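You operate a simulated robot arm through the tools that you are given. There is no shell and no other tool. Be economical: measure what you need, move in short steps, check, and stop when the job is done.

You are at the controls of a simulated robot arm. One attempt, no reset.

Task
Wet the yellow sponge and wipe the sticky patch off the counter.
Fine: lay it under the spout, cold tap, tap shut afterwards, sponge back where it was.
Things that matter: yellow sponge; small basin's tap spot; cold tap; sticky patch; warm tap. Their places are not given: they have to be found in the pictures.

The check looks at the end state, three seconds after you hand in, the way a careful person would. Anything else that was tipped, shoved, dropped, spilled or broken makes it a failure.

Robot
A 7-joint arm with a two-finger parallel gripper, fixed in place. Base frame: the origin is at the foot of the arm, x ahead of it, y to its left, z up; the work surface is at about z = 91. Lengths are in cm, angles in rad, forces in N, time in s.
With the tool pointing down near the work surface it reaches from about 24 to 68 cm from the base axis. Its first joint turns from -1.152 to 1.152 rad. Payload 2.4 kg.
The tool frame sits at the grasp point between the pads (the TCP): z along the fingers, y along the line on which they close. The tips reach 3 cm beyond it. Largest opening 9.4 cm; finger width 2.8, thickness 1; the body of the gripper, 5 by 9.6 cm, starts 5.5 cm behind the TCP.
Orientation is told as [roll, pitch, yaw] about the base's x, y, z axes, in that order, counted from this pose: with the fingers straight down and closing along the base's y, the tool's x points along the base's -x, its y along +y and its z along -z.

Tools
- The arm moves only by the tool nudge_tool. Its arguments are lists of equal length, an entry for each row: "slide": the shift along the tool's x, y, z in units of 150 mm (1.0 is 150 mm), a list of three; "rotation": the turn, a rotation vector about the tool's x, y, z in units of 45 degrees (1.0 is 45 degrees), a list of three; "hand": the closure, from 0 (fully open) to 1 (shut). In form: {"slide": [[x, y, z], ...], "rotation": [[ax, ay, az], ...], "hand": [hand, ...]}. A call has 1 to 12 rows; each row is the pose to reach, as a shift and turn from the pose commanded when the call began, along the tool's axes at that moment. A call with a number of a shift or a turn outside -1 to 1 is refused whole. A row lasts 0.2 s, in which the tool goes at most 5 cm and 0.15 rad; a call with a longer step from one row to the next is refused whole, and so is a gripper value outside its range. Where a pose cannot be reached the arm comes as near as it can. A force on the tool above 40 N (or 10 N above the force at the start of the call, whichever is more), or a blocked arm, ends the call early, and 0.2 s more pass. Each finger travels about 15.3 cm/s and halts on what it meets, pressing with about 32 N; the grip force reading is that of the motor and also rises with nothing between the fingers. The clock runs only during rows and for 0.2 s after the last one: add rows that repeat a pose to give the fingers time. It gives the time, the measured TCP pose, the force on the tool (base axes), the opening and the grip force at its end, in the units of the frame above (readings bear some noise).
- Cameras (640 x 400 px; columns grow to the right, rows downward): "scene" is fixed at [4.6, 48.98, 145.73]; the picture's right is [-0.68, -0.74, 0.00], its down [-0.40, 0.37, -0.84] and it looks along [0.62, -0.57, -0.55] (base axes); focal length 325 px, centre (320, 200). "wrist" rides on the gripper at [-3.7, 0, -5.8] in the tool frame; the picture's right is [0.00, -1.00, 0.00], its down [0.97, 0.00, -0.24] and it looks along [0.24, 0.00, 0.97] (tool axes); focal length 218 px, centre (320, 200).
- grab_frame(camera): a new picture of that camera. It takes no simulated time.
- locate(camera, pixels): there is no depth. For up to 12 entries [column, row, z] of the newest picture of that camera ("zoom" is the newest enlarged one), the place [x, y] in the base frame at which the ray of that pixel passes the height z, good to about 0.2 cm, but the place of the scene camera against the robot may be out by one fixed shift of up to 1.8 cm in any direction. It takes no simulated time.
- zoom(camera, box): a new picture of the part [left, top, right, bottom] of that camera's present view, enlarged. It takes no simulated time.
- sign_off(): hands the job in; it is judged then, once.

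Go step by step. Measure first, check grasps and placings, and put right what went wrong. The budget is 80 turns and 46 pictures, counting those below and the enlarged ones. Unless the task says otherwise, let go and move clear before handing in, and close with one line.

The tools are called after "Request:" by a JSON object that holds its "fn" and its "kwargs". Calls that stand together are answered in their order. nudge_tool: Moves the arm, as the interface text tells. Its arguments: {"type":"object","properties":{"slide":{"type":"array","items":{"type":"array","items":{"type":"number"}}},"rotation":{"type":"array","items":{"type":"array","items":{"type":"number"}}},"hand":{"type":"array","items":{"type":"number"}}},"required":["slide","rotation","hand"]} The other tools are called the same way: grab_frame (camera) takes a picture; locate (camera, pixels) gives the place at which the rays of pixels pass given heights; zoom (camera, box) takes an enlarged picture of a part of a camera's view; sign_off () hands the job in.

At the start:

```text
t: 0.0
tool_pos: [31.13, -9.47, 126.72]
ee_rot: [0.001, 0.0, 0.0]
force: [0.2, 0.0, 0.5]
opening: 9.41
grip_force: 0.0
```

scene: 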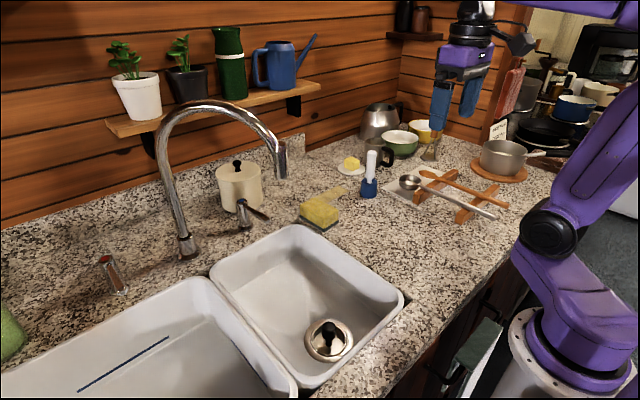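
wrist: 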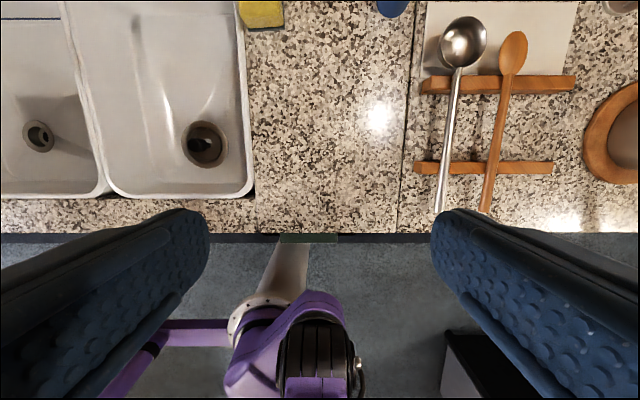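

The scene shows the yellow sponge near (320,212), the faucet at (185,245) with levers at (112,275) and (248,213), and a possible smear near (335,192). I will enlarge these first.

Request:
{"fn": "zoom", "kwargs": {"camera": "scene", "box": [200, 130, 420, 270]}}

Request:
{"fn": "zoom", "kwargs": {"camera": "scene", "box": [70, 90, 310, 310]}}

Request:
{"fn": "locate", "kwargs": {"camera": "scene", "pixels": [[320, 210, 93], [335, 192, 91], [248, 225, 92], [110, 275, 95], [187, 250, 91], [280, 175, 110], [330, 340, 80], [290, 228, 91], [402, 295, 91], [212, 270, 91]]}}

Request:
{"fn": "locate", "kwargs": {"camera": "wrist", "pixels": [[262, 12, 93], [205, 145, 80], [250, 195, 91], [242, 28, 93]]}}

```text
2.86 times, centred on (310, 200) of scene
```

zoom: 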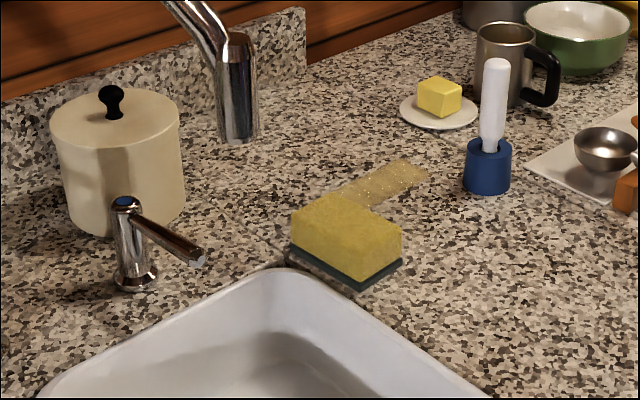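

```text
1.82 times, centred on (190, 200) of scene
```

zoom: 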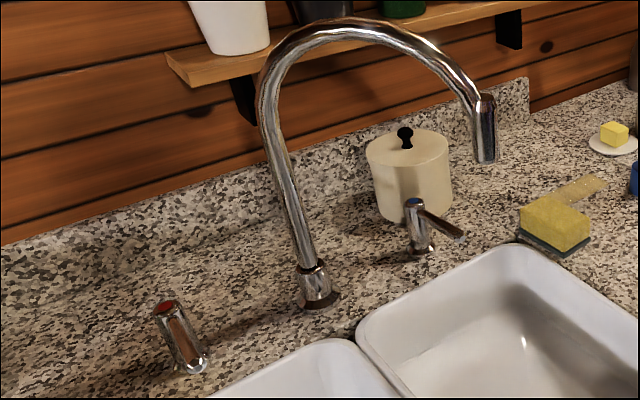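

```text
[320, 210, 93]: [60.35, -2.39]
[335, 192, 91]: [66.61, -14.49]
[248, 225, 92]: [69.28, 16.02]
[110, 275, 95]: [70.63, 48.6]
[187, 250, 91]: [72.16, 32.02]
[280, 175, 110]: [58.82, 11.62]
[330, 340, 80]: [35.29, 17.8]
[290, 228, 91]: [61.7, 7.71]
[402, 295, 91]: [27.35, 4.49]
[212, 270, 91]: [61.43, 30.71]
```

```text
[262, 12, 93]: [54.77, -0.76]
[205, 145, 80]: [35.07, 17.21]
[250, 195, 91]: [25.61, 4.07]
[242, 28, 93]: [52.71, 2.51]
```

The first zoom shows the sponge with a dark scour base at z≈91–96, and the sticky patch just behind it at zoom (380,185). The blue tap's lever points toward -x. I'll move forward at this height to view it all from above.

Request:
{"fn": "nudge_tool", "kwargs": {"slide": [[-0.25, 0, 0], [-0.5, 0, 0], [-0.75, 0, 0], [-1, 0, 0]], "rotation": [[0, 0, 0], [0, 0, 0], [0, 0, 0], [0, 0, 0]], "hand": [0, 0, 0, 0]}}

Request:
{"fn": "grab_frame", "kwargs": {"camera": "wrist"}}

```text
t: 1.0
tool_pos: [45.97, -9.42, 126.7]
ee_rot: [0.001, 0.001, -0.001]
force: [-0.2, 0.5, -1.0]
opening: 9.4
grip_force: 0.1
```

```text
41 pictures are left
```

wrist: 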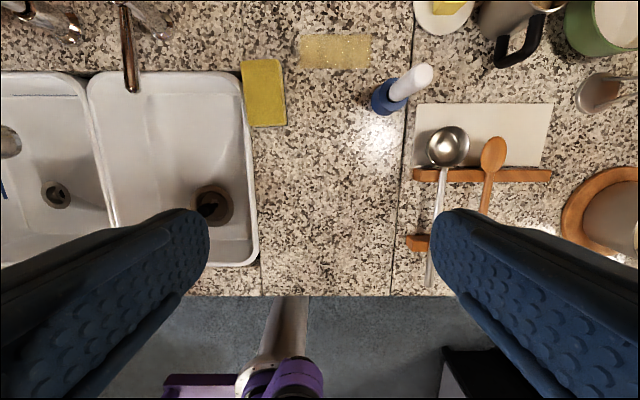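

The wrist view shows the sponge at (241–287, 60–127), the patch at (298–372, 35–68), and the cold lever around (128,50). Locating these.

Request:
{"fn": "locate", "kwargs": {"camera": "wrist", "pixels": [[241, 61, 95.5], [282, 60, 95.5], [287, 126, 95.5], [249, 128, 95.5], [299, 35, 91], [372, 37, 91], [370, 68, 91], [300, 67, 91], [131, 92, 99], [125, 8, 99], [372, 98, 91]]}}

Request:
{"fn": "zoom", "kwargs": {"camera": "wrist", "box": [0, 0, 300, 188]}}

```text
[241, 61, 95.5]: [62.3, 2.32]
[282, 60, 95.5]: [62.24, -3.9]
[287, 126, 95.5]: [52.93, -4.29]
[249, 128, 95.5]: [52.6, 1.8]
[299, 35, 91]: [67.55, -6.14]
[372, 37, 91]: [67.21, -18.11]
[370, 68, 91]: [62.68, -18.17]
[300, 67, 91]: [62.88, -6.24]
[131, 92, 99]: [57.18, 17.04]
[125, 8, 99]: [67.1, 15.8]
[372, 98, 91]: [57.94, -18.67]
```

```text
2.13 times, centred on (150, 94) of wrist
```

zoom: 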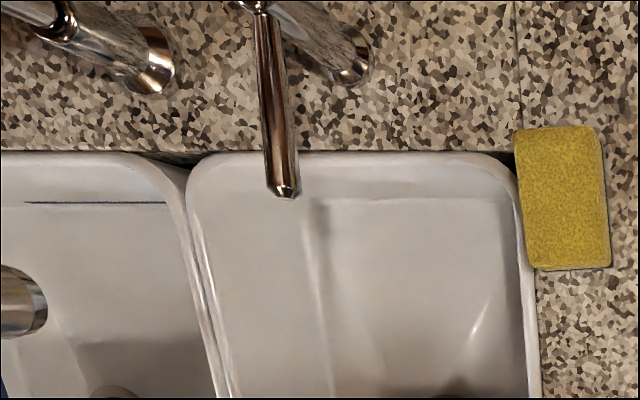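

The spout tip shows at wrist (10,140) and scene (282,180). I'll intersect the two rays to place it.

Request:
{"fn": "locate", "kwargs": {"camera": "wrist", "pixels": [[18, 142, 100], [18, 142, 105], [18, 142, 110], [18, 142, 115], [18, 142, 120]]}}

Request:
{"fn": "locate", "kwargs": {"camera": "scene", "pixels": [[282, 178, 100], [282, 178, 105], [282, 178, 110], [282, 178, 115], [282, 178, 120], [257, 217, 100], [268, 220, 99]]}}

Request:
{"fn": "zoom", "kwargs": {"camera": "scene", "box": [200, 200, 420, 390]}}

```text
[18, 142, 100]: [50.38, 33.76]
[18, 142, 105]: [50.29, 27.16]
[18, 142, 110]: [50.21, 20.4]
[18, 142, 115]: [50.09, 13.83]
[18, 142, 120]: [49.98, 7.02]
```

```text
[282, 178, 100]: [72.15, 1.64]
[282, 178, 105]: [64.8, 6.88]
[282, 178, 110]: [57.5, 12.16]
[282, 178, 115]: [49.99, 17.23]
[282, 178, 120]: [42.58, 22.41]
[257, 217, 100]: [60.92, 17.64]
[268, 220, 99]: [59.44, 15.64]
```

```text
2.11 times, centred on (310, 295) of scene
```

zoom: 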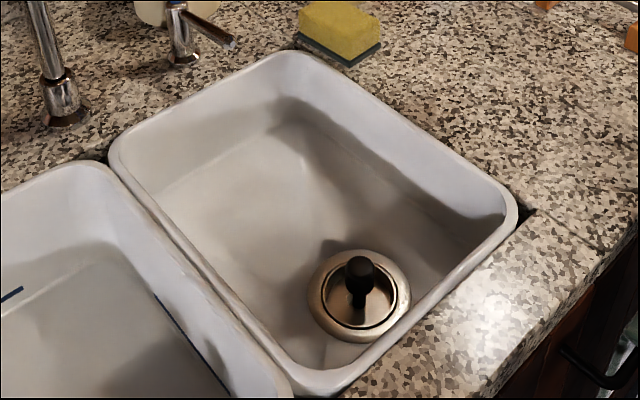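

The rays agree: the spout tip is at about (50, 16, 113.5), over the small basin, so a vertical gripper would hit it. I'll lean the tool back about 0.6 rad (top toward the base) with the fingers closing along y. First I move above the sponge, centred near (57.5, -1.0).

Request:
{"fn": "nudge_tool", "kwargs": {"slide": [[-0.12, 0.1, 0], [-0.25, 0.22, 0], [-0.4, 0.34, 0.1], [-0.5, 0.45, 0.3], [-0.6, 0.56, 0.5], [-0.7, 0.56, 0.7], [-0.75, 0.56, 0.9], [-0.75, 0.56, 0.9]], "rotation": [[0, -0.15, 0], [0, -0.3, 0], [0, -0.45, 0], [0, -0.6, 0], [0, -0.764, 0], [0, -0.764, 0], [0, -0.764, 0], [0, -0.764, 0]], "hand": [0, 0, 0, 0, 0, 0, 0, 0]}}

Request:
{"fn": "grab_frame", "kwargs": {"camera": "wrist"}}

Request:
{"fn": "grab_frame", "kwargs": {"camera": "scene"}}

```text
t: 2.8
tool_pos: [57.49, -0.94, 113.08]
ee_rot: [0.0, -0.6, 0.002]
force: [-0.1, 0.0, 0.9]
opening: 9.4
grip_force: 0.0
```

```text
38 pictures are left
```

wrist: 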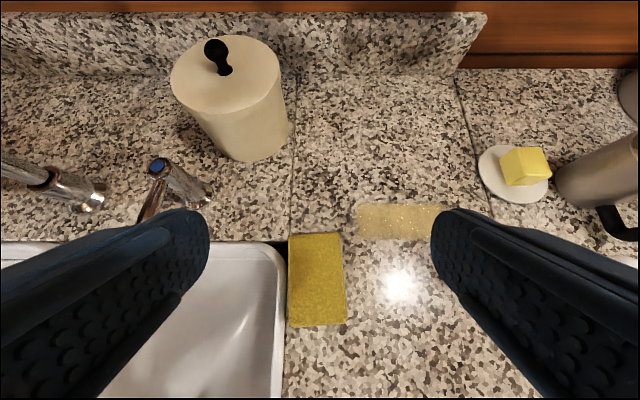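

```text
37 pictures are left
```

scene: 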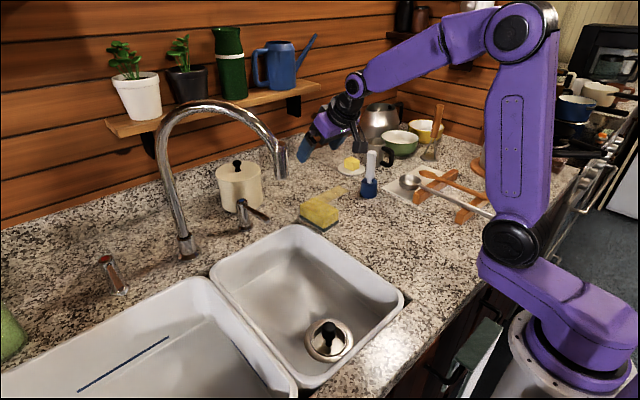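

The sponge top shows at wrist (288–347, 233–327), and its right side face is hardly visible. Measuring its position and the cold tap post again.

Request:
{"fn": "locate", "kwargs": {"camera": "wrist", "pixels": [[289, 235, 95.5], [341, 234, 95.5], [347, 325, 95.5], [289, 327, 95.5], [345, 323, 91], [158, 165, 101], [205, 198, 91], [358, 205, 91], [441, 206, 91], [441, 235, 91], [358, 238, 91], [95, 195, 91]]}}

Request:
{"fn": "zoom", "kwargs": {"camera": "scene", "box": [270, 160, 370, 240]}}

```text
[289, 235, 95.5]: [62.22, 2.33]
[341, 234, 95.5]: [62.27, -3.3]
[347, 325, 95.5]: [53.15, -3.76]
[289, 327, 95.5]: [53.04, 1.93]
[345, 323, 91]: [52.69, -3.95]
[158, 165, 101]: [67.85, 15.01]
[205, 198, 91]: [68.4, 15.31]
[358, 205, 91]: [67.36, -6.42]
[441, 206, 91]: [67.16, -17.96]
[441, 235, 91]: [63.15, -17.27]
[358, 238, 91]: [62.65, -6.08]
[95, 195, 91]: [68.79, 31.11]
```

```text
5.00 times, centred on (320, 200) of scene
```

zoom: 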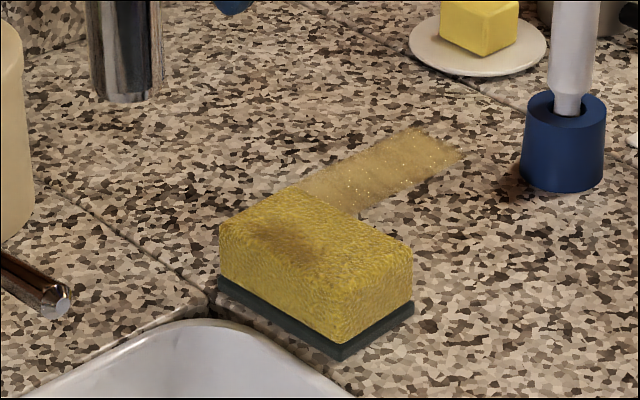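

The sponge centre is about (57.7, -0.7) with a yaw of about 0.046, and its dark base is slightly wider than the foam. Lowering along it, so the tips end just above the dark base.

Request:
{"fn": "nudge_tool", "kwargs": {"slide": [[0.13, 0.016, 0.2], [0.26, 0.016, 0.4], [0.39, 0.016, 0.6], [0.5, 0.016, 0.75], [0.58, 0.016, 0.87], [0.648, 0.016, 0.97], [0.648, 0.016, 0.97]], "rotation": [[-0.033, 0, -0.048], [-0.033, 0, -0.048], [-0.033, 0, -0.048], [-0.033, 0, -0.048], [-0.033, 0, -0.048], [-0.033, 0, -0.048], [-0.033, 0, -0.048]], "hand": [0, 0, 0, 0, 0, 0, 0]}}

Request:
{"fn": "zoom", "kwargs": {"camera": "scene", "box": [250, 130, 410, 240]}}

Request:
{"fn": "grab_frame", "kwargs": {"camera": "wrist"}}

```text
t: 4.4
tool_pos: [57.7, -0.78, 95.54]
ee_rot: [-0.001, -0.601, 0.045]
force: [-1.0, -0.3, 0.6]
opening: 9.38
grip_force: 0.1
```

```text
3.64 times, centred on (330, 185) of scene
```

zoom: 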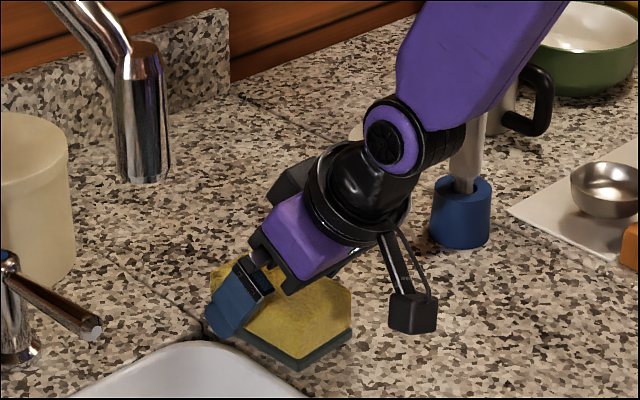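

```text
34 pictures are left
```

wrist: 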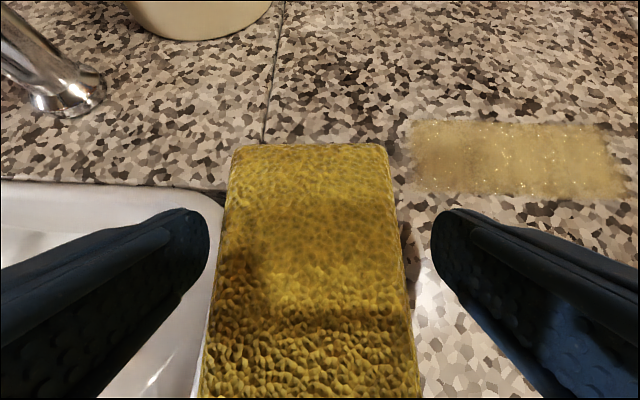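

The sponge sits between the open fingers, but a black box hangs off the wrist at zoom (412,312). I'll locate it for clearance while I close the grip.

Request:
{"fn": "locate", "kwargs": {"camera": "scene", "pixels": [[355, 220, 92], [355, 220, 95], [355, 220, 98], [355, 220, 101], [355, 220, 104], [355, 220, 108]]}}

Request:
{"fn": "nudge_tool", "kwargs": {"slide": [[0, 0, 0], [0, 0, 0], [0, 0, 0], [0, 0, 0]], "rotation": [[0, 0, 0], [0, 0, 0], [0, 0, 0], [0, 0, 0]], "hand": [0.3, 0.6, 1, 1]}}

```text
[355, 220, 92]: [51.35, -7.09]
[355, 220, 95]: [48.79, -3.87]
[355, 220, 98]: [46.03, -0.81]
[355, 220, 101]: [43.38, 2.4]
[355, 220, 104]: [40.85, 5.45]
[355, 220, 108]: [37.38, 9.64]
```

```text
t: 5.4
tool_pos: [57.76, -0.71, 95.52]
ee_rot: [0.001, -0.601, 0.045]
force: [-0.9, 0.1, -0.1]
opening: 6.28
grip_force: 31.7
```

The grip reads 31.7 N at 6.28 cm, so the sponge is held, and the wrist box sits about 13 cm behind the TCP. The two wrist views put the basin floor near z≈80. I'll lift and carry toward x≈45, staying below and short of the spout.

Request:
{"fn": "nudge_tool", "kwargs": {"slide": [[-0.113, 0, -0.165], [-0.226, 0, -0.33], [-0.339, 0, -0.495], [-0.205, 0.168, -0.587], [-0.071, 0.335, -0.679], [0.063, 0.503, -0.77], [0.196, 0.67, -0.862], [0.33, 0.838, -0.953], [0.33, 0.838, -0.953]], "rotation": [[0, 0, 0], [0, 0, 0], [0, 0, 0], [0, 0, 0], [0, 0, 0], [0, 0, 0], [0, 0, 0], [0, 0, 0], [0, 0, 0]], "hand": [1, 1, 1, 1, 1, 1, 1, 1, 1]}}

Request:
{"fn": "grab_frame", "kwargs": {"camera": "scene"}}

```text
t: 7.4
tool_pos: [44.72, 11.42, 104.68]
ee_rot: [0.001, -0.601, 0.044]
force: [0.7, -0.6, -0.2]
opening: 6.27
grip_force: 31.8
```

```text
33 pictures are left
```

scene: 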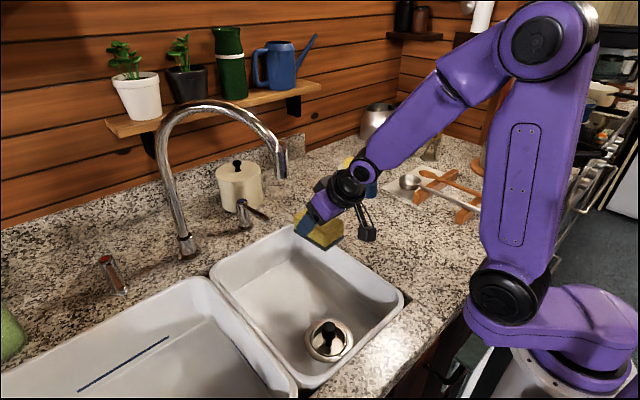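

The sponge is held level at (44.7, 11.4, 104.7) and clear of the spout. Next I shift to y≈15.8 and lower into the basin to z≈88.7.

Request:
{"fn": "nudge_tool", "kwargs": {"slide": [[-0.011, 0.293, 0.008], [0.14, 0.293, 0.228], [0.291, 0.293, 0.448], [0.442, 0.293, 0.668], [0.592, 0.293, 0.888], [0.592, 0.293, 0.888]], "rotation": [[0, 0, 0], [0, 0, 0], [0, 0, 0], [0, 0, 0], [0, 0, 0], [0, 0, 0]], "hand": [1, 1, 1, 1, 1, 1]}}

Request:
{"fn": "zoom", "kwargs": {"camera": "scene", "box": [200, 130, 440, 390]}}

Request:
{"fn": "grab_frame", "kwargs": {"camera": "wrist"}}

```text
t: 8.8
tool_pos: [45.56, 17.18, 89.73]
ee_rot: [-0.031, -0.591, 0.051]
force: [0.4, 0.7, -0.1]
opening: 6.26
grip_force: 32.1
out of reach, approached as far as the arm can: row 2, 3, 4, 5, 6
```

```text
1.54 times, centred on (320, 260) of scene
```

zoom: 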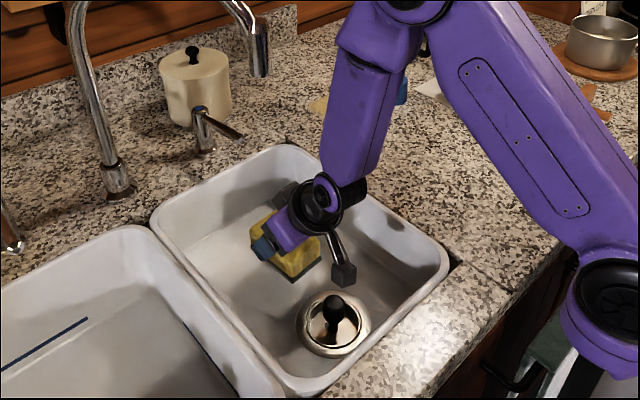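

```text
31 pictures are left
```

wrist: 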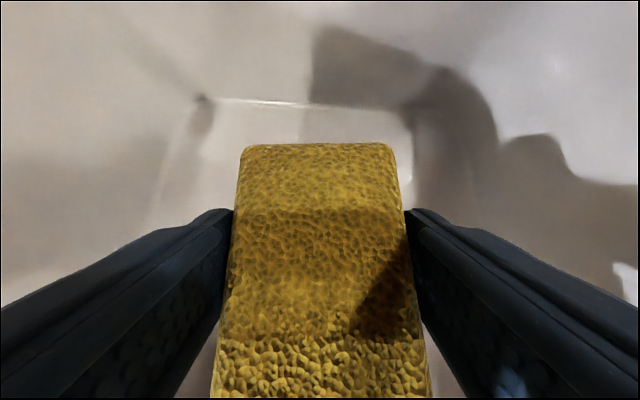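

The arm hit its reach limit with this lean this close in, so it twisted slightly to (45.6, 17.2, 89.7). Moving forward should ease it, so I go about 5 cm toward +x at roughly the same height.

Request:
{"fn": "locate", "kwargs": {"camera": "wrist", "pixels": [[215, 100, 79], [400, 108, 79], [165, 200, 79], [320, 145, 91], [242, 145, 91], [395, 145, 91]]}}

Request:
{"fn": "nudge_tool", "kwargs": {"slide": [[-0.1, -0.005, 0.044], [-0.2, -0.01, 0.088], [-0.313, -0.015, 0.133], [-0.313, -0.015, 0.133]], "rotation": [[0, 0, 0], [0, 0, 0], [0, 0, 0], [0, 0, 0]], "hand": [1, 1, 1, 1]}}

```text
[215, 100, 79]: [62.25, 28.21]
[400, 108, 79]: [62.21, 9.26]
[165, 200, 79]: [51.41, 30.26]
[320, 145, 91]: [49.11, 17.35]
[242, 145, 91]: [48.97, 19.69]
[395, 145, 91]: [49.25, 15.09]
```

```text
t: 9.8
tool_pos: [50.54, 17.25, 90.77]
ee_rot: [-0.001, -0.6, 0.045]
force: [0.5, 0.4, 0.2]
opening: 6.3
grip_force: 31.7
out of reach, approached as far as the arm can: row 1
```

Reachable again, at (50.5, 17.25, 90.8). I shift to y≈15.8 and lower 4 cm slowly, watching the force.

Request:
{"fn": "nudge_tool", "kwargs": {"slide": [[0.025, -0.094, -0.017], [0.05, -0.094, 0.02], [0.075, -0.094, 0.057], [0.1, -0.094, 0.093], [0.125, -0.094, 0.13], [0.15, -0.094, 0.166], [0.176, -0.094, 0.203]], "rotation": [[0, 0, 0], [0, 0, 0], [0, 0, 0], [0, 0, 0], [0, 0, 0], [0, 0, 0], [0, 0, 0]], "hand": [1, 1, 1, 1, 1, 1, 1]}}

Request:
{"fn": "zoom", "kwargs": {"camera": "scene", "box": [200, 130, 440, 390]}}

```text
t: 11.4
tool_pos: [50.98, 16.47, 87.41]
ee_rot: [-0.023, -0.594, 0.054]
force: [-0.5, -0.3, 0.2]
opening: 6.27
grip_force: 32.0
out of reach, approached as far as the arm can: row 3, 4, 5, 6, 7
```

```text
1.54 times, centred on (320, 260) of scene
```

zoom: 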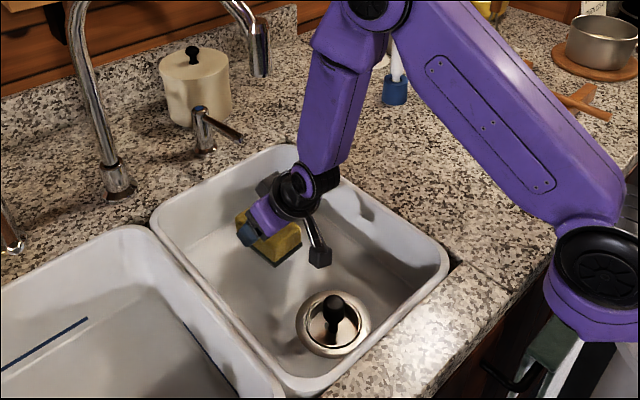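

The arm is at its limit again at (51, 16.5, 87.4), with no contact force yet. Before reducing the lean I'll measure how far the forearm is from the spout.

Request:
{"fn": "locate", "kwargs": {"camera": "scene", "pixels": [[307, 253, 94], [307, 253, 98], [307, 253, 102], [312, 180, 104], [312, 180, 110], [312, 180, 116], [320, 150, 110], [320, 150, 116], [320, 150, 122], [298, 290, 80], [320, 250, 80]]}}

Request:
{"fn": "grab_frame", "kwargs": {"camera": "wrist"}}

```text
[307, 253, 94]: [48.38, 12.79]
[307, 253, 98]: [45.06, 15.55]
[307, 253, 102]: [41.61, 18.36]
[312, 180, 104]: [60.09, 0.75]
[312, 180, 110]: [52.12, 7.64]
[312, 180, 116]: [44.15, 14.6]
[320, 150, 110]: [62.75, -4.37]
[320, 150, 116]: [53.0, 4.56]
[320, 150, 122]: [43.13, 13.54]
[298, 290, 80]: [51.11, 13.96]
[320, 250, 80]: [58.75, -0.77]
```

```text
29 pictures are left
```

wrist: 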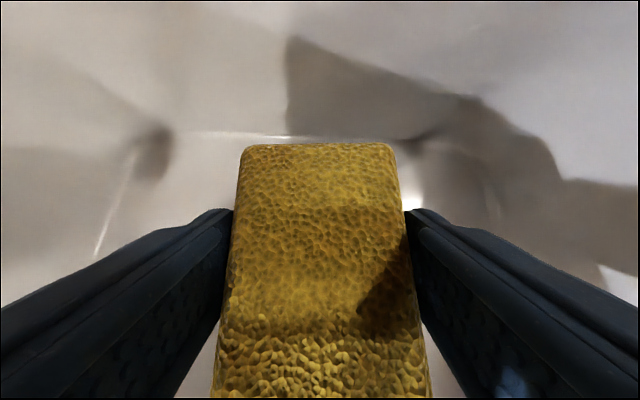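

The forearm's front edge is at x≈42 at spout height and the spout is at x≈48.7, so there is room to cut the lean by 0.15 rad. I'll do that in place.

Request:
{"fn": "nudge_tool", "kwargs": {"slide": [[0.01, -0.02, -0.03], [0.032, -0.044, -0.063], [0.032, -0.044, -0.063]], "rotation": [[0, 0.1, 0], [0, 0.191, 0], [0, 0.191, 0]], "hand": [1, 1, 1]}}

```text
t: 12.2
tool_pos: [50.13, 15.7, 87.85]
ee_rot: [-0.002, -0.448, 0.047]
force: [-0.1, 0.6, -0.1]
opening: 6.33
grip_force: 32.4
```

Reachable, at (50.1, 15.7, 87.9) with a lean of 0.45. Lowering slowly, up to 3.5 cm.

Request:
{"fn": "nudge_tool", "kwargs": {"slide": [[0.0145, 0, 0.03], [0.029, 0, 0.06], [0.0435, 0, 0.09], [0.058, 0, 0.12], [0.0725, 0, 0.15], [0.087, 0, 0.18], [0.1015, 0, 0.21]], "rotation": [[0, 0, 0], [0, 0, 0], [0, 0, 0], [0, 0, 0], [0, 0, 0], [0, 0, 0], [0, 0, 0]], "hand": [1, 1, 1, 1, 1, 1, 1]}}

Request:
{"fn": "zoom", "kwargs": {"camera": "scene", "box": [200, 130, 440, 390]}}

```text
t: 13.8
tool_pos: [50.27, 15.76, 84.45]
ee_rot: [0.003, -0.456, 0.046]
force: [-12.9, 0.4, 30.8]
opening: 6.33
grip_force: 31.7
```

```text
1.54 times, centred on (320, 260) of scene
```

zoom: 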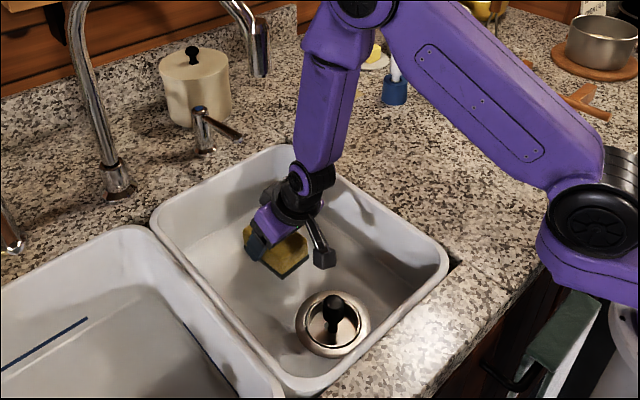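

The upward force of about 31 N at z=84.45 shows the sponge is down on the basin floor. I ease up slightly and open the fingers.

Request:
{"fn": "nudge_tool", "kwargs": {"slide": [[-0.01, 0, -0.02], [-0.01, 0, -0.02], [-0.01, 0, -0.02], [-0.01, 0, -0.02]], "rotation": [[0, 0, 0], [0, 0, 0], [0, 0, 0], [0, 0, 0]], "hand": [1, 0.5, 0, 0]}}

Request:
{"fn": "nudge_tool", "kwargs": {"slide": [[0, 0, -0.15], [0, 0, -0.35], [0, 0, -0.6], [0.2, 0, -0.8], [0.4, 0, -1], [0.4, 0, -1]], "rotation": [[0, 0, 0], [0, 0, 0], [0, 0, 0], [0, 0, 0], [0, 0, 0], [0, 0, 0]], "hand": [0, 0, 0, 0, 0, 0]}}

Request:
{"fn": "grab_frame", "kwargs": {"camera": "wrist"}}

Request:
{"fn": "zoom", "kwargs": {"camera": "scene", "box": [200, 130, 440, 390]}}

```text
t: 14.8
tool_pos: [50.1, 15.73, 84.61]
ee_rot: [0.0, -0.449, 0.046]
force: [0.4, 0.6, -0.9]
opening: 9.38
grip_force: 0.0
```

```text
t: 16.2
tool_pos: [37.89, 15.27, 95.57]
ee_rot: [0.0, -0.45, 0.047]
force: [0.7, 0.1, -0.6]
opening: 9.41
grip_force: 0.1
```

```text
27 pictures are left
```

wrist: 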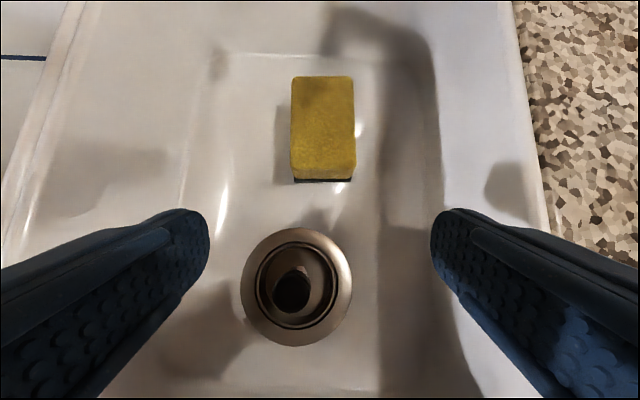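

```text
1.54 times, centred on (320, 260) of scene
```

zoom: 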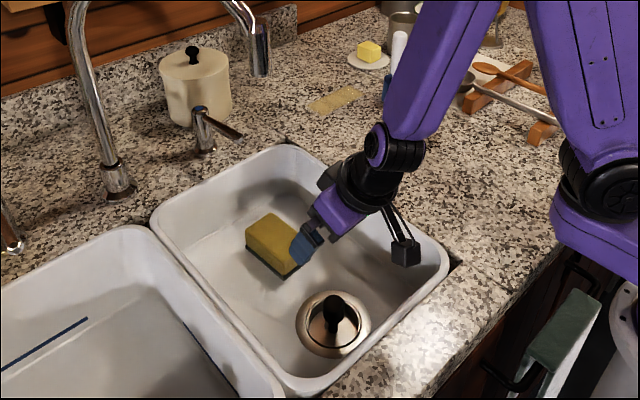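

The sponge lies flat in the basin at wrist (292–356, 77–180). Checking its position against the spot under the spout at about (50, 15.8).

Request:
{"fn": "locate", "kwargs": {"camera": "wrist", "pixels": [[293, 78, 84], [350, 78, 84], [356, 162, 84], [290, 165, 84], [295, 232, 79.5]]}}

Request:
{"fn": "locate", "kwargs": {"camera": "scene", "pixels": [[280, 179, 113], [280, 179, 114], [257, 217, 100], [268, 221, 100], [240, 207, 100]]}}

```text
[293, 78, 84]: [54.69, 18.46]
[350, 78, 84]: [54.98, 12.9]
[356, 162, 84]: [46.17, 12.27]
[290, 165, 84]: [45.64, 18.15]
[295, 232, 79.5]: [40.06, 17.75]
```

```text
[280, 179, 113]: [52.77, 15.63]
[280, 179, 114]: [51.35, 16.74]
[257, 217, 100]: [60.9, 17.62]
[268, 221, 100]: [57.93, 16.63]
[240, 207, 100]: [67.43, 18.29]
```

The sponge centre (50.4, 15.5) is right under the spout. Next is the cold lever, running from the post (68, 15.2) to a tip near (57, 16.2, 100). I return upright and back off toward -y to stage for it.

Request:
{"fn": "nudge_tool", "kwargs": {"slide": [[-0.06, -0.15, -0.14], [-0.12, -0.31, -0.28], [-0.18, -0.47, -0.42], [-0.25, -0.63, -0.58], [-0.316, -0.8, -0.736], [-0.316, -0.8, -0.736]], "rotation": [[0, 0, 0], [0, 0.15, 0], [0, 0.3, 0], [0, 0.45, 0], [0, 0.573, 0], [0, 0.573, 0]], "hand": [0, 0, 0, 0.3, 0.6, 0.6]}}

```text
t: 17.6
tool_pos: [38.16, 3.17, 107.55]
ee_rot: [0.0, 0.0, 0.045]
force: [-1.0, -0.2, 0.5]
opening: 3.77
grip_force: 0.1
out of reach, approached as far as the arm can: row 2
```

Upright at (38.2, 3.2, 107.6) with the fingers 3.8 cm apart. Now moving forward and leaning the tool top toward -y by about 0.7 rad, so the fingers approach the lever from under the spout's free side.

Request:
{"fn": "nudge_tool", "kwargs": {"slide": [[-0.18, -0.01, -0.1], [-0.36, -0.02, -0.2], [-0.55, -0.03, -0.3], [-0.75, -0.04, -0.3], [-0.933, -0.042, -0.3], [-0.933, -0.042, -0.3]], "rotation": [[-0.18, 0, 0], [-0.36, 0, 0], [-0.54, 0, 0], [-0.72, 0, 0], [-0.9, 0, 0], [-0.9, 0, 0]], "hand": [0.6, 0.6, 0.6, 0.6, 0.6, 0.6]}}

Request:
{"fn": "grab_frame", "kwargs": {"camera": "wrist"}}

Request:
{"fn": "grab_frame", "kwargs": {"camera": "scene"}}

```text
t: 19.0
tool_pos: [52.09, 3.13, 111.89]
ee_rot: [0.708, 0.0, 0.045]
force: [0.5, 0.3, 0.5]
opening: 3.76
grip_force: 0.0
```

```text
25 pictures are left
```

wrist: 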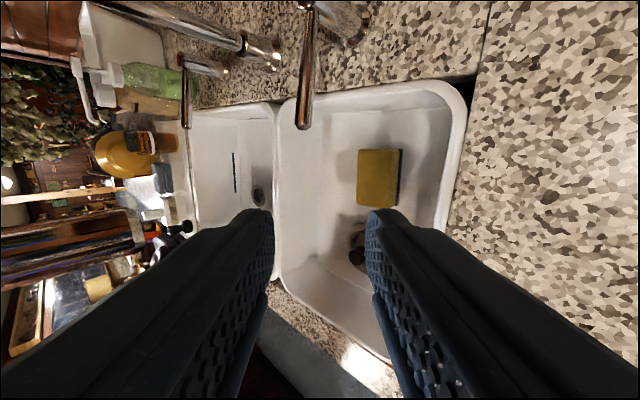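

```text
24 pictures are left
```

scene: 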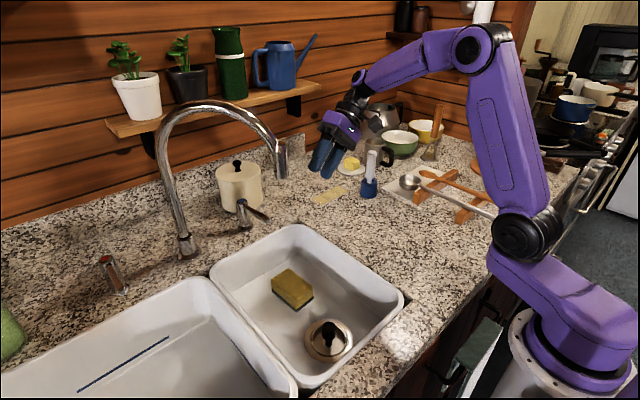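

The lever shows in the wrist view from (308,10) to (303,127). Locating it at several heights.

Request:
{"fn": "locate", "kwargs": {"camera": "wrist", "pixels": [[303, 127, 98], [303, 127, 99], [303, 127, 100], [303, 127, 101], [307, 15, 99], [307, 15, 100], [307, 15, 101], [306, 70, 100]]}}

```text
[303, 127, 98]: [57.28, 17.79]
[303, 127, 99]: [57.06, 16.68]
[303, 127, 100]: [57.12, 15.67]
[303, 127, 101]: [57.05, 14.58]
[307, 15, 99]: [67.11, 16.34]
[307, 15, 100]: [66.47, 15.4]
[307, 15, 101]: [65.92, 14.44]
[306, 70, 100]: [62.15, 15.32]
```

The lever runs along x at y≈16.2, z≈99.3. I go to a standoff about 9 cm back along the approach axis and check the alignment there.

Request:
{"fn": "nudge_tool", "kwargs": {"slide": [[-0.25, 0.05, 0.16], [-0.512, 0.102, 0.32], [-0.512, 0.102, 0.483], [-0.512, 0.102, 0.483]], "rotation": [[0, 0, 0], [0, 0, 0], [0, 0, 0], [0, 0, 0]], "hand": [0.6, 0.6, 0.6, 0.6]}}

Request:
{"fn": "grab_frame", "kwargs": {"camera": "wrist"}}

Request:
{"fn": "zoom", "kwargs": {"camera": "scene", "box": [160, 90, 400, 250]}}

```text
t: 20.0
tool_pos: [59.57, 9.14, 107.51]
ee_rot: [0.708, 0.0, 0.046]
force: [0.2, -0.1, 0.6]
opening: 3.74
grip_force: 0.1
```

```text
23 pictures are left
```

wrist: 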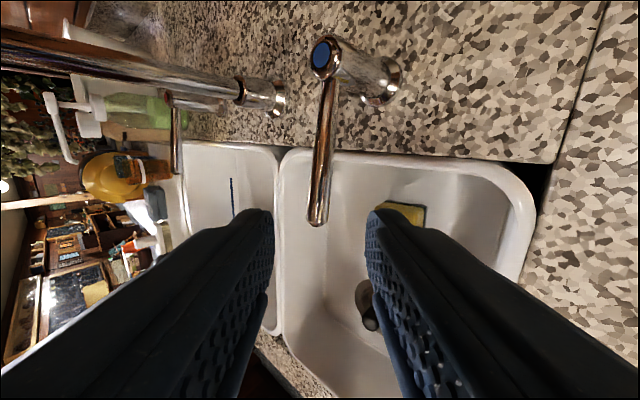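

```text
2.50 times, centred on (280, 170) of scene
```

zoom: 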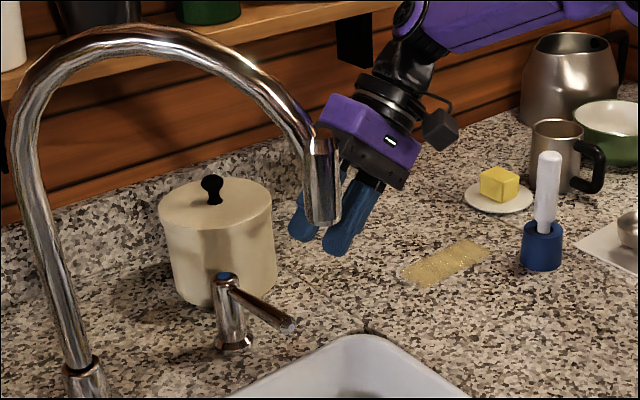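

The lever sits centred between the fingertips (column 318 at row 200), and nothing is near the spout. Advancing 9 cm to straddle it.

Request:
{"fn": "nudge_tool", "kwargs": {"slide": [[0, 0, 0.2], [0, 0, 0.35], [0, 0, 0.48], [0, 0, 0.6], [0, 0, 0.6]], "rotation": [[0, 0, 0], [0, 0, 0], [0, 0, 0], [0, 0, 0], [0, 0, 0]], "hand": [0.6, 0.6, 0.6, 0.6, 0.6]}}

Request:
{"fn": "grab_frame", "kwargs": {"camera": "wrist"}}

Request:
{"fn": "zoom", "kwargs": {"camera": "scene", "box": [180, 120, 360, 240]}}

```text
t: 21.2
tool_pos: [59.31, 14.96, 100.75]
ee_rot: [0.706, -0.001, 0.045]
force: [-0.2, -0.1, 0.2]
opening: 3.76
grip_force: 0.1
```

```text
21 pictures are left
```

wrist: 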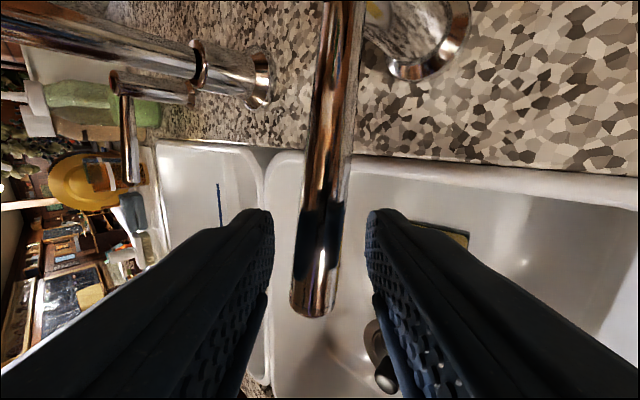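

```text
3.33 times, centred on (270, 180) of scene
```

zoom: 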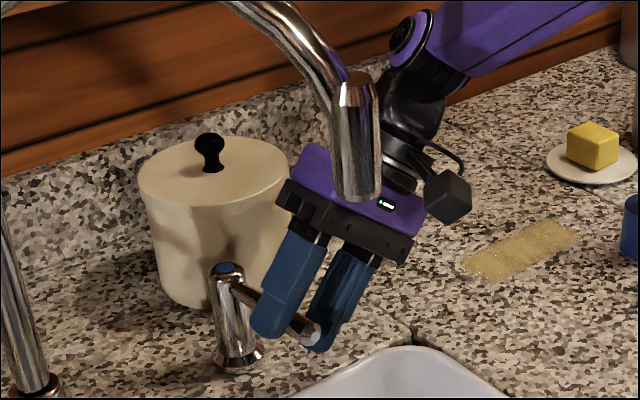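

The fingers straddle the lever. I'll push it gently toward -y (the clear side) and watch the force.

Request:
{"fn": "nudge_tool", "kwargs": {"slide": [[0.002, -0.04, -0.035], [0.004, -0.08, -0.069], [0.006, -0.12, -0.104], [0.008, -0.16, -0.139], [0.01, -0.203, -0.173]], "rotation": [[0, 0, 0], [0, 0, 0], [0, 0, 0], [0, 0, 0], [0, 0, 0]], "hand": [0.6, 0.6, 0.6, 0.6, 0.6]}}

Request:
{"fn": "zoom", "kwargs": {"camera": "scene", "box": [180, 120, 360, 320]}}

```text
t: 22.4
tool_pos: [59.45, 11.24, 100.79]
ee_rot: [0.708, -0.001, 0.045]
force: [0.3, 0.6, 0.1]
opening: 3.83
grip_force: 1.0
```

```text
2.00 times, centred on (270, 220) of scene
```

zoom: 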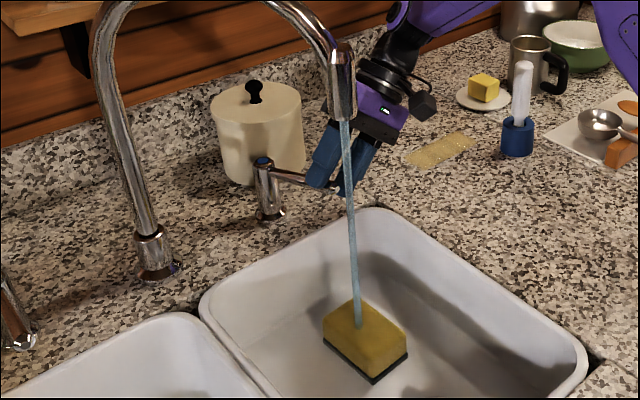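

Water is running and hits the sponge squarely. Holding still a few seconds to soak it.

Request:
{"fn": "nudge_tool", "kwargs": {"slide": [[0, 0, 0], [0, 0, 0], [0, 0, 0], [0, 0, 0], [0, 0, 0], [0, 0, 0], [0, 0, 0], [0, 0, 0], [0, 0, 0], [0, 0, 0], [0, 0, 0], [0, 0, 0]], "rotation": [[0, 0, 0], [0, 0, 0], [0, 0, 0], [0, 0, 0], [0, 0, 0], [0, 0, 0], [0, 0, 0], [0, 0, 0], [0, 0, 0], [0, 0, 0], [0, 0, 0], [0, 0, 0]], "hand": [0.6, 0.6, 0.6, 0.6, 0.6, 0.6, 0.6, 0.6, 0.6, 0.6, 0.6, 0.6]}}

Request:
{"fn": "zoom", "kwargs": {"camera": "scene", "box": [180, 120, 360, 320]}}

```text
t: 25.0
tool_pos: [59.32, 11.17, 100.76]
ee_rot: [0.707, 0.0, 0.046]
force: [0.4, 0.9, 0.4]
opening: 3.76
grip_force: 0.0
```

```text
2.00 times, centred on (270, 220) of scene
```

zoom: 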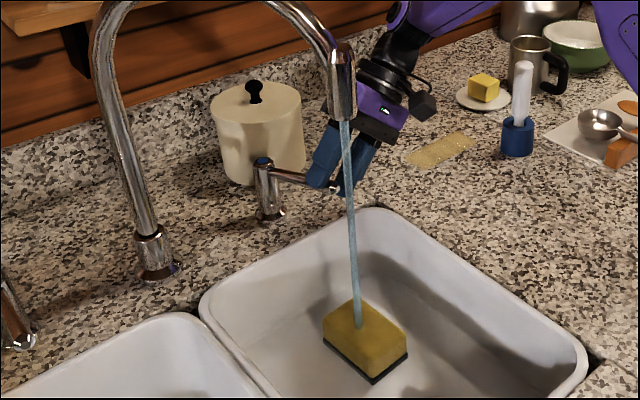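

The sponge has darkened. Now pushing the lever back toward +y to shut the tap.

Request:
{"fn": "nudge_tool", "kwargs": {"slide": [[-0.003, 0.06, 0.051], [-0.006, 0.12, 0.103], [-0.009, 0.18, 0.154], [-0.012, 0.22, 0.188], [-0.014, 0.26, 0.222], [-0.017, 0.294, 0.251], [-0.017, 0.294, 0.251]], "rotation": [[0, 0, 0], [0, 0, 0], [0, 0, 0], [0, 0, 0], [0, 0, 0], [0, 0, 0], [0, 0, 0]], "hand": [0.6, 0.6, 0.6, 0.6, 0.6, 0.6, 0.6]}}

Request:
{"fn": "zoom", "kwargs": {"camera": "scene", "box": [180, 120, 360, 320]}}

Request:
{"fn": "grab_frame", "kwargs": {"camera": "wrist"}}

```text
t: 26.6
tool_pos: [59.43, 16.52, 100.73]
ee_rot: [0.705, -0.001, 0.039]
force: [-3.1, -17.4, 5.0]
opening: 4.35
grip_force: 5.0
```

```text
2.00 times, centred on (270, 220) of scene
```

zoom: 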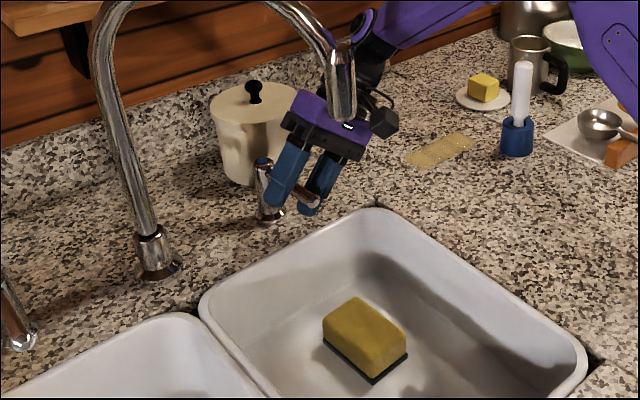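

```text
16 pictures are left
```

wrist: 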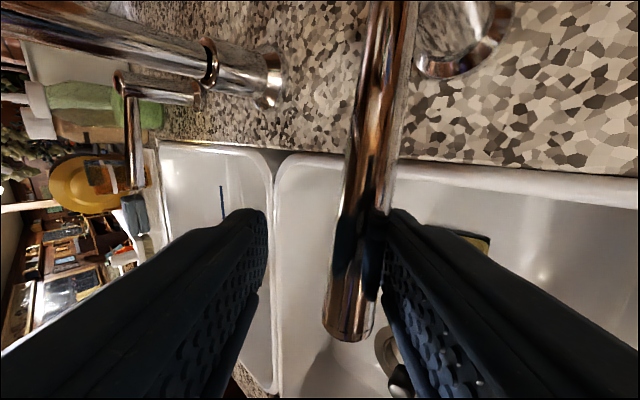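

The water has stopped, and 17 N shows the lever is at its closed stop. I recentre the fingers around the lever and back out along the tool axis.

Request:
{"fn": "nudge_tool", "kwargs": {"slide": [[0, -0.05, -0.045], [0, -0.096, -0.083], [0, -0.096, -0.2], [0, -0.096, -0.4], [0, -0.096, -0.6], [0, -0.096, -0.85], [0, -0.096, -0.85]], "rotation": [[0, 0, 0], [0, 0, 0], [0, 0, 0], [0, 0, 0], [0, 0, 0], [0, 0, 0], [0, 0, 0]], "hand": [0.6, 0.6, 0.6, 0.6, 0.6, 0.6, 0.6]}}

Request:
{"fn": "zoom", "kwargs": {"camera": "scene", "box": [180, 120, 360, 320]}}

```text
t: 28.2
tool_pos: [59.64, 7.58, 109.18]
ee_rot: [0.707, 0.001, 0.046]
force: [-0.3, 0.0, -0.4]
opening: 3.77
grip_force: 0.0
```

```text
2.00 times, centred on (270, 220) of scene
```

zoom: 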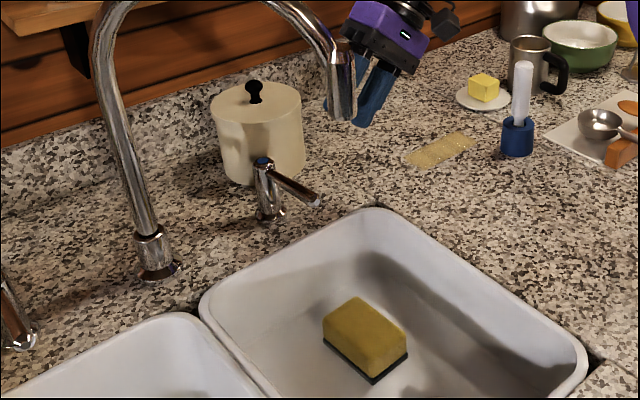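

The lever is back in its original closed position and there is no water. Moving back to an upright pose beside the basin.

Request:
{"fn": "nudge_tool", "kwargs": {"slide": [[0.1, -0.1, -0.15], [0.3, -0.165, -0.212], [0.5, -0.165, -0.212], [0.7, -0.165, -0.212], [0.85, -0.165, -0.212], [0.987, -0.165, -0.212], [0.987, -0.165, -0.212]], "rotation": [[0, 0, 0], [0.18, 0, 0], [0.36, 0, 0], [0.54, 0, 0], [0.72, 0, 0], [0.9, 0, 0], [0.9, 0, 0]], "hand": [0.6, 0.6, 0.6, 0.4, 0.2, 0, 0]}}

```text
t: 29.8
tool_pos: [45.36, 3.01, 110.32]
ee_rot: [-0.003, 0.0, 0.045]
force: [-0.7, 0.2, 0.0]
opening: 9.39
grip_force: 0.1
```

Upright at (45.4, 3.0, 110.3) with the fingers open. Retracing the path to the earlier standoff at (38, 15.3, 95.8) with a 0.45 lean.

Request:
{"fn": "nudge_tool", "kwargs": {"slide": [[0.2, 0.1, 0.1], [0.4, 0.25, 0.25], [0.457, 0.45, 0.45], [0.457, 0.65, 0.65], [0.457, 0.835, 0.82], [0.457, 0.835, 0.967], [0.457, 0.835, 0.967]], "rotation": [[0, -0.1, 0], [0, -0.25, 0], [0, -0.4, 0], [0, -0.573, 0], [0, -0.573, 0], [0, -0.573, 0], [0, -0.573, 0]], "hand": [0, 0, 0, 0, 0, 0, 0]}}

Request:
{"fn": "grab_frame", "kwargs": {"camera": "wrist"}}

```text
t: 31.4
tool_pos: [37.94, 15.23, 95.65]
ee_rot: [0.0, -0.448, 0.045]
force: [0.4, 0.1, -0.5]
opening: 9.39
grip_force: 0.0
out of reach, approached as far as the arm can: row 5
```

```text
14 pictures are left
```

wrist: 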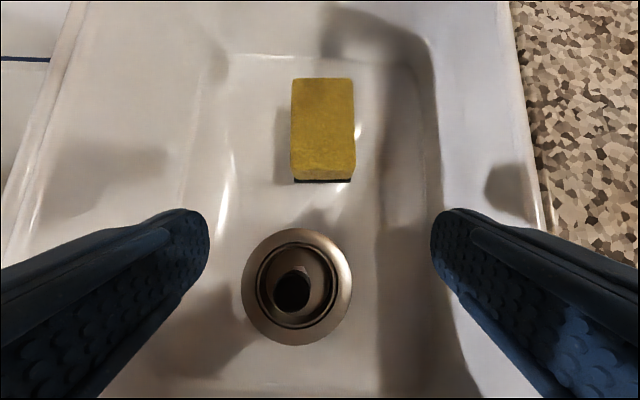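

The sponge is where I left it and unmoved. Reversing along the retreat path to grasp it.

Request:
{"fn": "nudge_tool", "kwargs": {"slide": [[-0.2, 0, 0.2], [-0.4, 0, 0.4], [-0.4, 0, 0.62], [-0.4, 0, 0.8], [-0.4, 0, 0.92], [-0.4, 0, 1.0], [-0.4, 0, 1.0]], "rotation": [[0, 0, 0], [0, 0, 0], [0, 0, 0], [0, 0, 0], [0, 0, 0], [0, 0, 0], [0, 0, 0]], "hand": [0, 0, 0, 0, 0, 0, 0]}}

Request:
{"fn": "nudge_tool", "kwargs": {"slide": [[0.012, -0.01, 0.025], [0.012, -0.01, 0.025], [0.012, -0.01, 0.025], [0.012, -0.01, 0.025], [0.012, -0.01, 0.025]], "rotation": [[0, 0, 0], [0, 0, 0], [0, 0, 0], [0, 0, 0], [0, 0, 0]], "hand": [0, 0.3, 0.6, 1, 1]}}

Request:
{"fn": "grab_frame", "kwargs": {"camera": "wrist"}}

```text
t: 33.0
tool_pos: [49.78, 15.73, 84.96]
ee_rot: [0.0, -0.451, 0.046]
force: [-0.3, -0.1, 0.2]
opening: 9.39
grip_force: 0.0
```

```text
t: 34.2
tool_pos: [49.63, 15.55, 84.53]
ee_rot: [0.0, -0.45, 0.045]
force: [-0.1, 0.4, 0.3]
opening: 6.31
grip_force: 31.9
```

```text
13 pictures are left
```

wrist: 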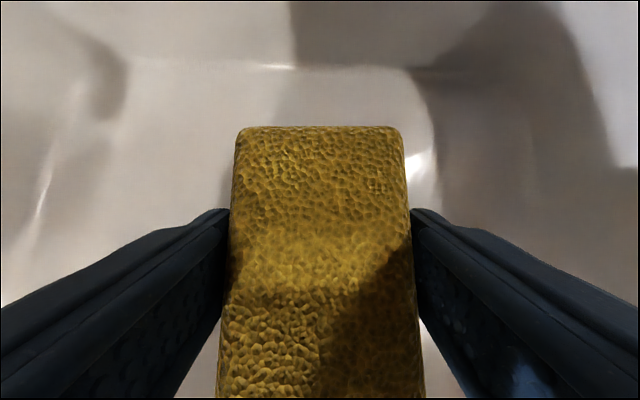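

Grip holds at 6.31 cm and 31.9 N. Backing the sponge out from under the spout the same way.

Request:
{"fn": "nudge_tool", "kwargs": {"slide": [[0, 0, -0.15], [0, 0, -0.35], [0, 0, -0.6], [0.15, 0, -0.8], [0.3, 0, -0.98], [0.3, 0, -0.98]], "rotation": [[0, 0, 0], [0, 0, 0], [0, 0, 0], [0, 0, 0], [0, 0, 0], [0, 0, 0]], "hand": [1, 1, 1, 1, 1, 1]}}

```text
t: 35.6
tool_pos: [39.53, 15.3, 95.66]
ee_rot: [0.002, -0.449, 0.046]
force: [-0.7, 0.2, -0.3]
opening: 6.3
grip_force: 31.6
```

Clear of the spout, with the sponge still held. Lifting above the rim and carrying it back toward its home side.

Request:
{"fn": "nudge_tool", "kwargs": {"slide": [[-0.1, 0, -0.21], [-0.2, 0, -0.42], [-0.305, 0, -0.63], [-0.34, -0.25, -0.61], [-0.376, -0.5, -0.59], [-0.41, -0.75, -0.576], [-0.446, -0.976, -0.562], [-0.446, -0.976, -0.562]], "rotation": [[0, 0, 0], [0, 0, 0], [0, 0, 0], [0, 0, 0], [0, 0, 0], [0, 0, 0], [0, 0, 0], [0, 0, 0]], "hand": [1, 1, 1, 1, 1, 1, 1, 1]}}

```text
t: 37.4
tool_pos: [42.51, 0.43, 105.97]
ee_rot: [0.0, -0.45, 0.047]
force: [1.4, -0.6, -0.1]
opening: 6.3
grip_force: 31.8
out of reach, approached as far as the arm can: row 1, 2
```

Sponge at (42.5, 0.4, 106). Moving forward over its home spot and down to z≈97.5.

Request:
{"fn": "nudge_tool", "kwargs": {"slide": [[-0.25, -0.03, 0.12], [-0.5, -0.06, 0.24], [-0.72, -0.09, 0.35], [-0.861, -0.117, 0.416], [-0.77, -0.117, 0.6], [-0.69, -0.117, 0.77], [-0.614, -0.117, 0.926], [-0.614, -0.117, 0.926]], "rotation": [[0, 0, 0], [0, 0, 0], [0, 0, 0], [0, 0, 0], [0, 0, 0], [0, 0, 0], [0, 0, 0], [0, 0, 0]], "hand": [1, 1, 1, 1, 1, 1, 1, 1]}}

Request:
{"fn": "nudge_tool", "kwargs": {"slide": [[0.0087, 0, 0.018], [0.0174, 0, 0.036], [0.0261, 0, 0.054], [0.035, 0, 0.072], [0.0435, 0, 0.09]], "rotation": [[0, 0, 0], [0, 0, 0], [0, 0, 0], [0, 0, 0], [0, 0, 0]], "hand": [1, 1, 1, 1, 1]}}

```text
t: 39.2
tool_pos: [56.63, -0.28, 97.6]
ee_rot: [0.0, -0.453, 0.048]
force: [0.2, -1.0, 0.3]
opening: 6.31
grip_force: 31.9
out of reach, approached as far as the arm can: row 2, 3, 4, 5, 6, 7, 8
```

```text
t: 40.4
tool_pos: [56.51, -0.43, 96.2]
ee_rot: [-0.001, -0.45, 0.047]
force: [-0.2, 0.1, -0.5]
opening: 6.32
grip_force: 32.5
```

No contact yet at z=96.2. Continuing down in fine steps.

Request:
{"fn": "nudge_tool", "kwargs": {"slide": [[0.005, -0.01, 0.012], [0.01, -0.015, 0.024], [0.016, -0.015, 0.036], [0.022, -0.015, 0.048], [0.028, -0.015, 0.06]], "rotation": [[0, 0, 0], [0, 0, 0], [0, 0, 0], [0, 0, 0], [0, 0, 0]], "hand": [1, 1, 1, 1, 1]}}

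Request:
{"fn": "zoom", "kwargs": {"camera": "scene", "box": [250, 130, 410, 240]}}

```text
t: 41.6
tool_pos: [56.56, -0.54, 95.42]
ee_rot: [0.0, -0.456, 0.045]
force: [-13.4, -3.6, 35.8]
opening: 6.31
grip_force: 32.0
```

```text
3.64 times, centred on (330, 185) of scene
```

zoom: 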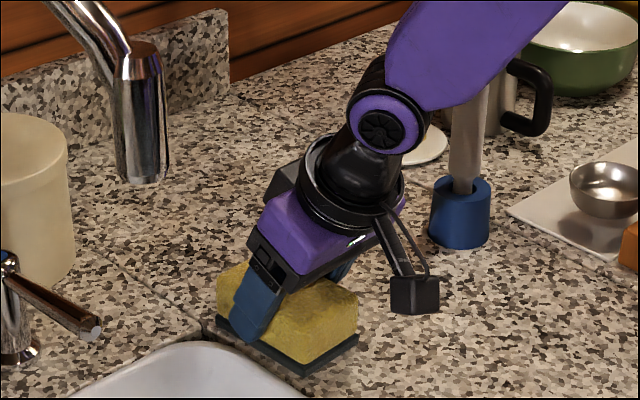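

The sponge is down on the counter (about 36 N up). Releasing it and backing off, then turning upright for the wiping grip.

Request:
{"fn": "nudge_tool", "kwargs": {"slide": [[-0.005, 0, -0.01], [-0.005, 0, -0.01], [-0.005, 0, -0.01], [-0.005, 0, -0.01]], "rotation": [[0, 0, 0], [0, 0, 0], [0, 0, 0], [0, 0, 0]], "hand": [1, 0.5, 0, 0]}}

Request:
{"fn": "nudge_tool", "kwargs": {"slide": [[0, 0, -0.2], [0, 0, -0.45], [-0.05, 0, -0.7], [-0.1, 0, -0.7], [-0.15, 0, -0.7], [-0.15, 0, -0.7], [-0.15, 0, -0.7]], "rotation": [[0, 0, 0], [0, 0, 0], [0, 0.15, 0], [0, 0.3, 0], [0, 0.45, 0], [0, 0.573, 0], [0, 0.573, 0]], "hand": [0, 0, 0, 0, 0, 0, 0]}}

Request:
{"fn": "grab_frame", "kwargs": {"camera": "wrist"}}

```text
t: 42.6
tool_pos: [56.46, -0.53, 95.27]
ee_rot: [0.0, -0.447, 0.045]
force: [-0.6, -0.2, 0.1]
opening: 9.4
grip_force: 0.0
```

```text
t: 44.2
tool_pos: [50.4, -1.16, 100.51]
ee_rot: [-0.196, -0.038, 0.057]
force: [-0.2, -0.7, 0.7]
opening: 9.4
grip_force: 0.1
out of reach, approached as far as the arm can: row 2, 3, 4, 5, 6, 7
```

```text
11 pictures are left
```

wrist: 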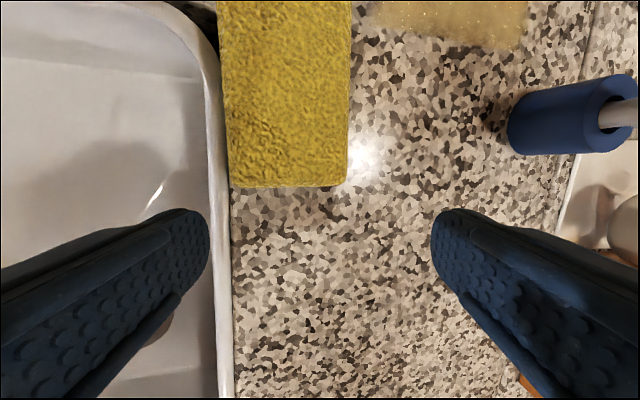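

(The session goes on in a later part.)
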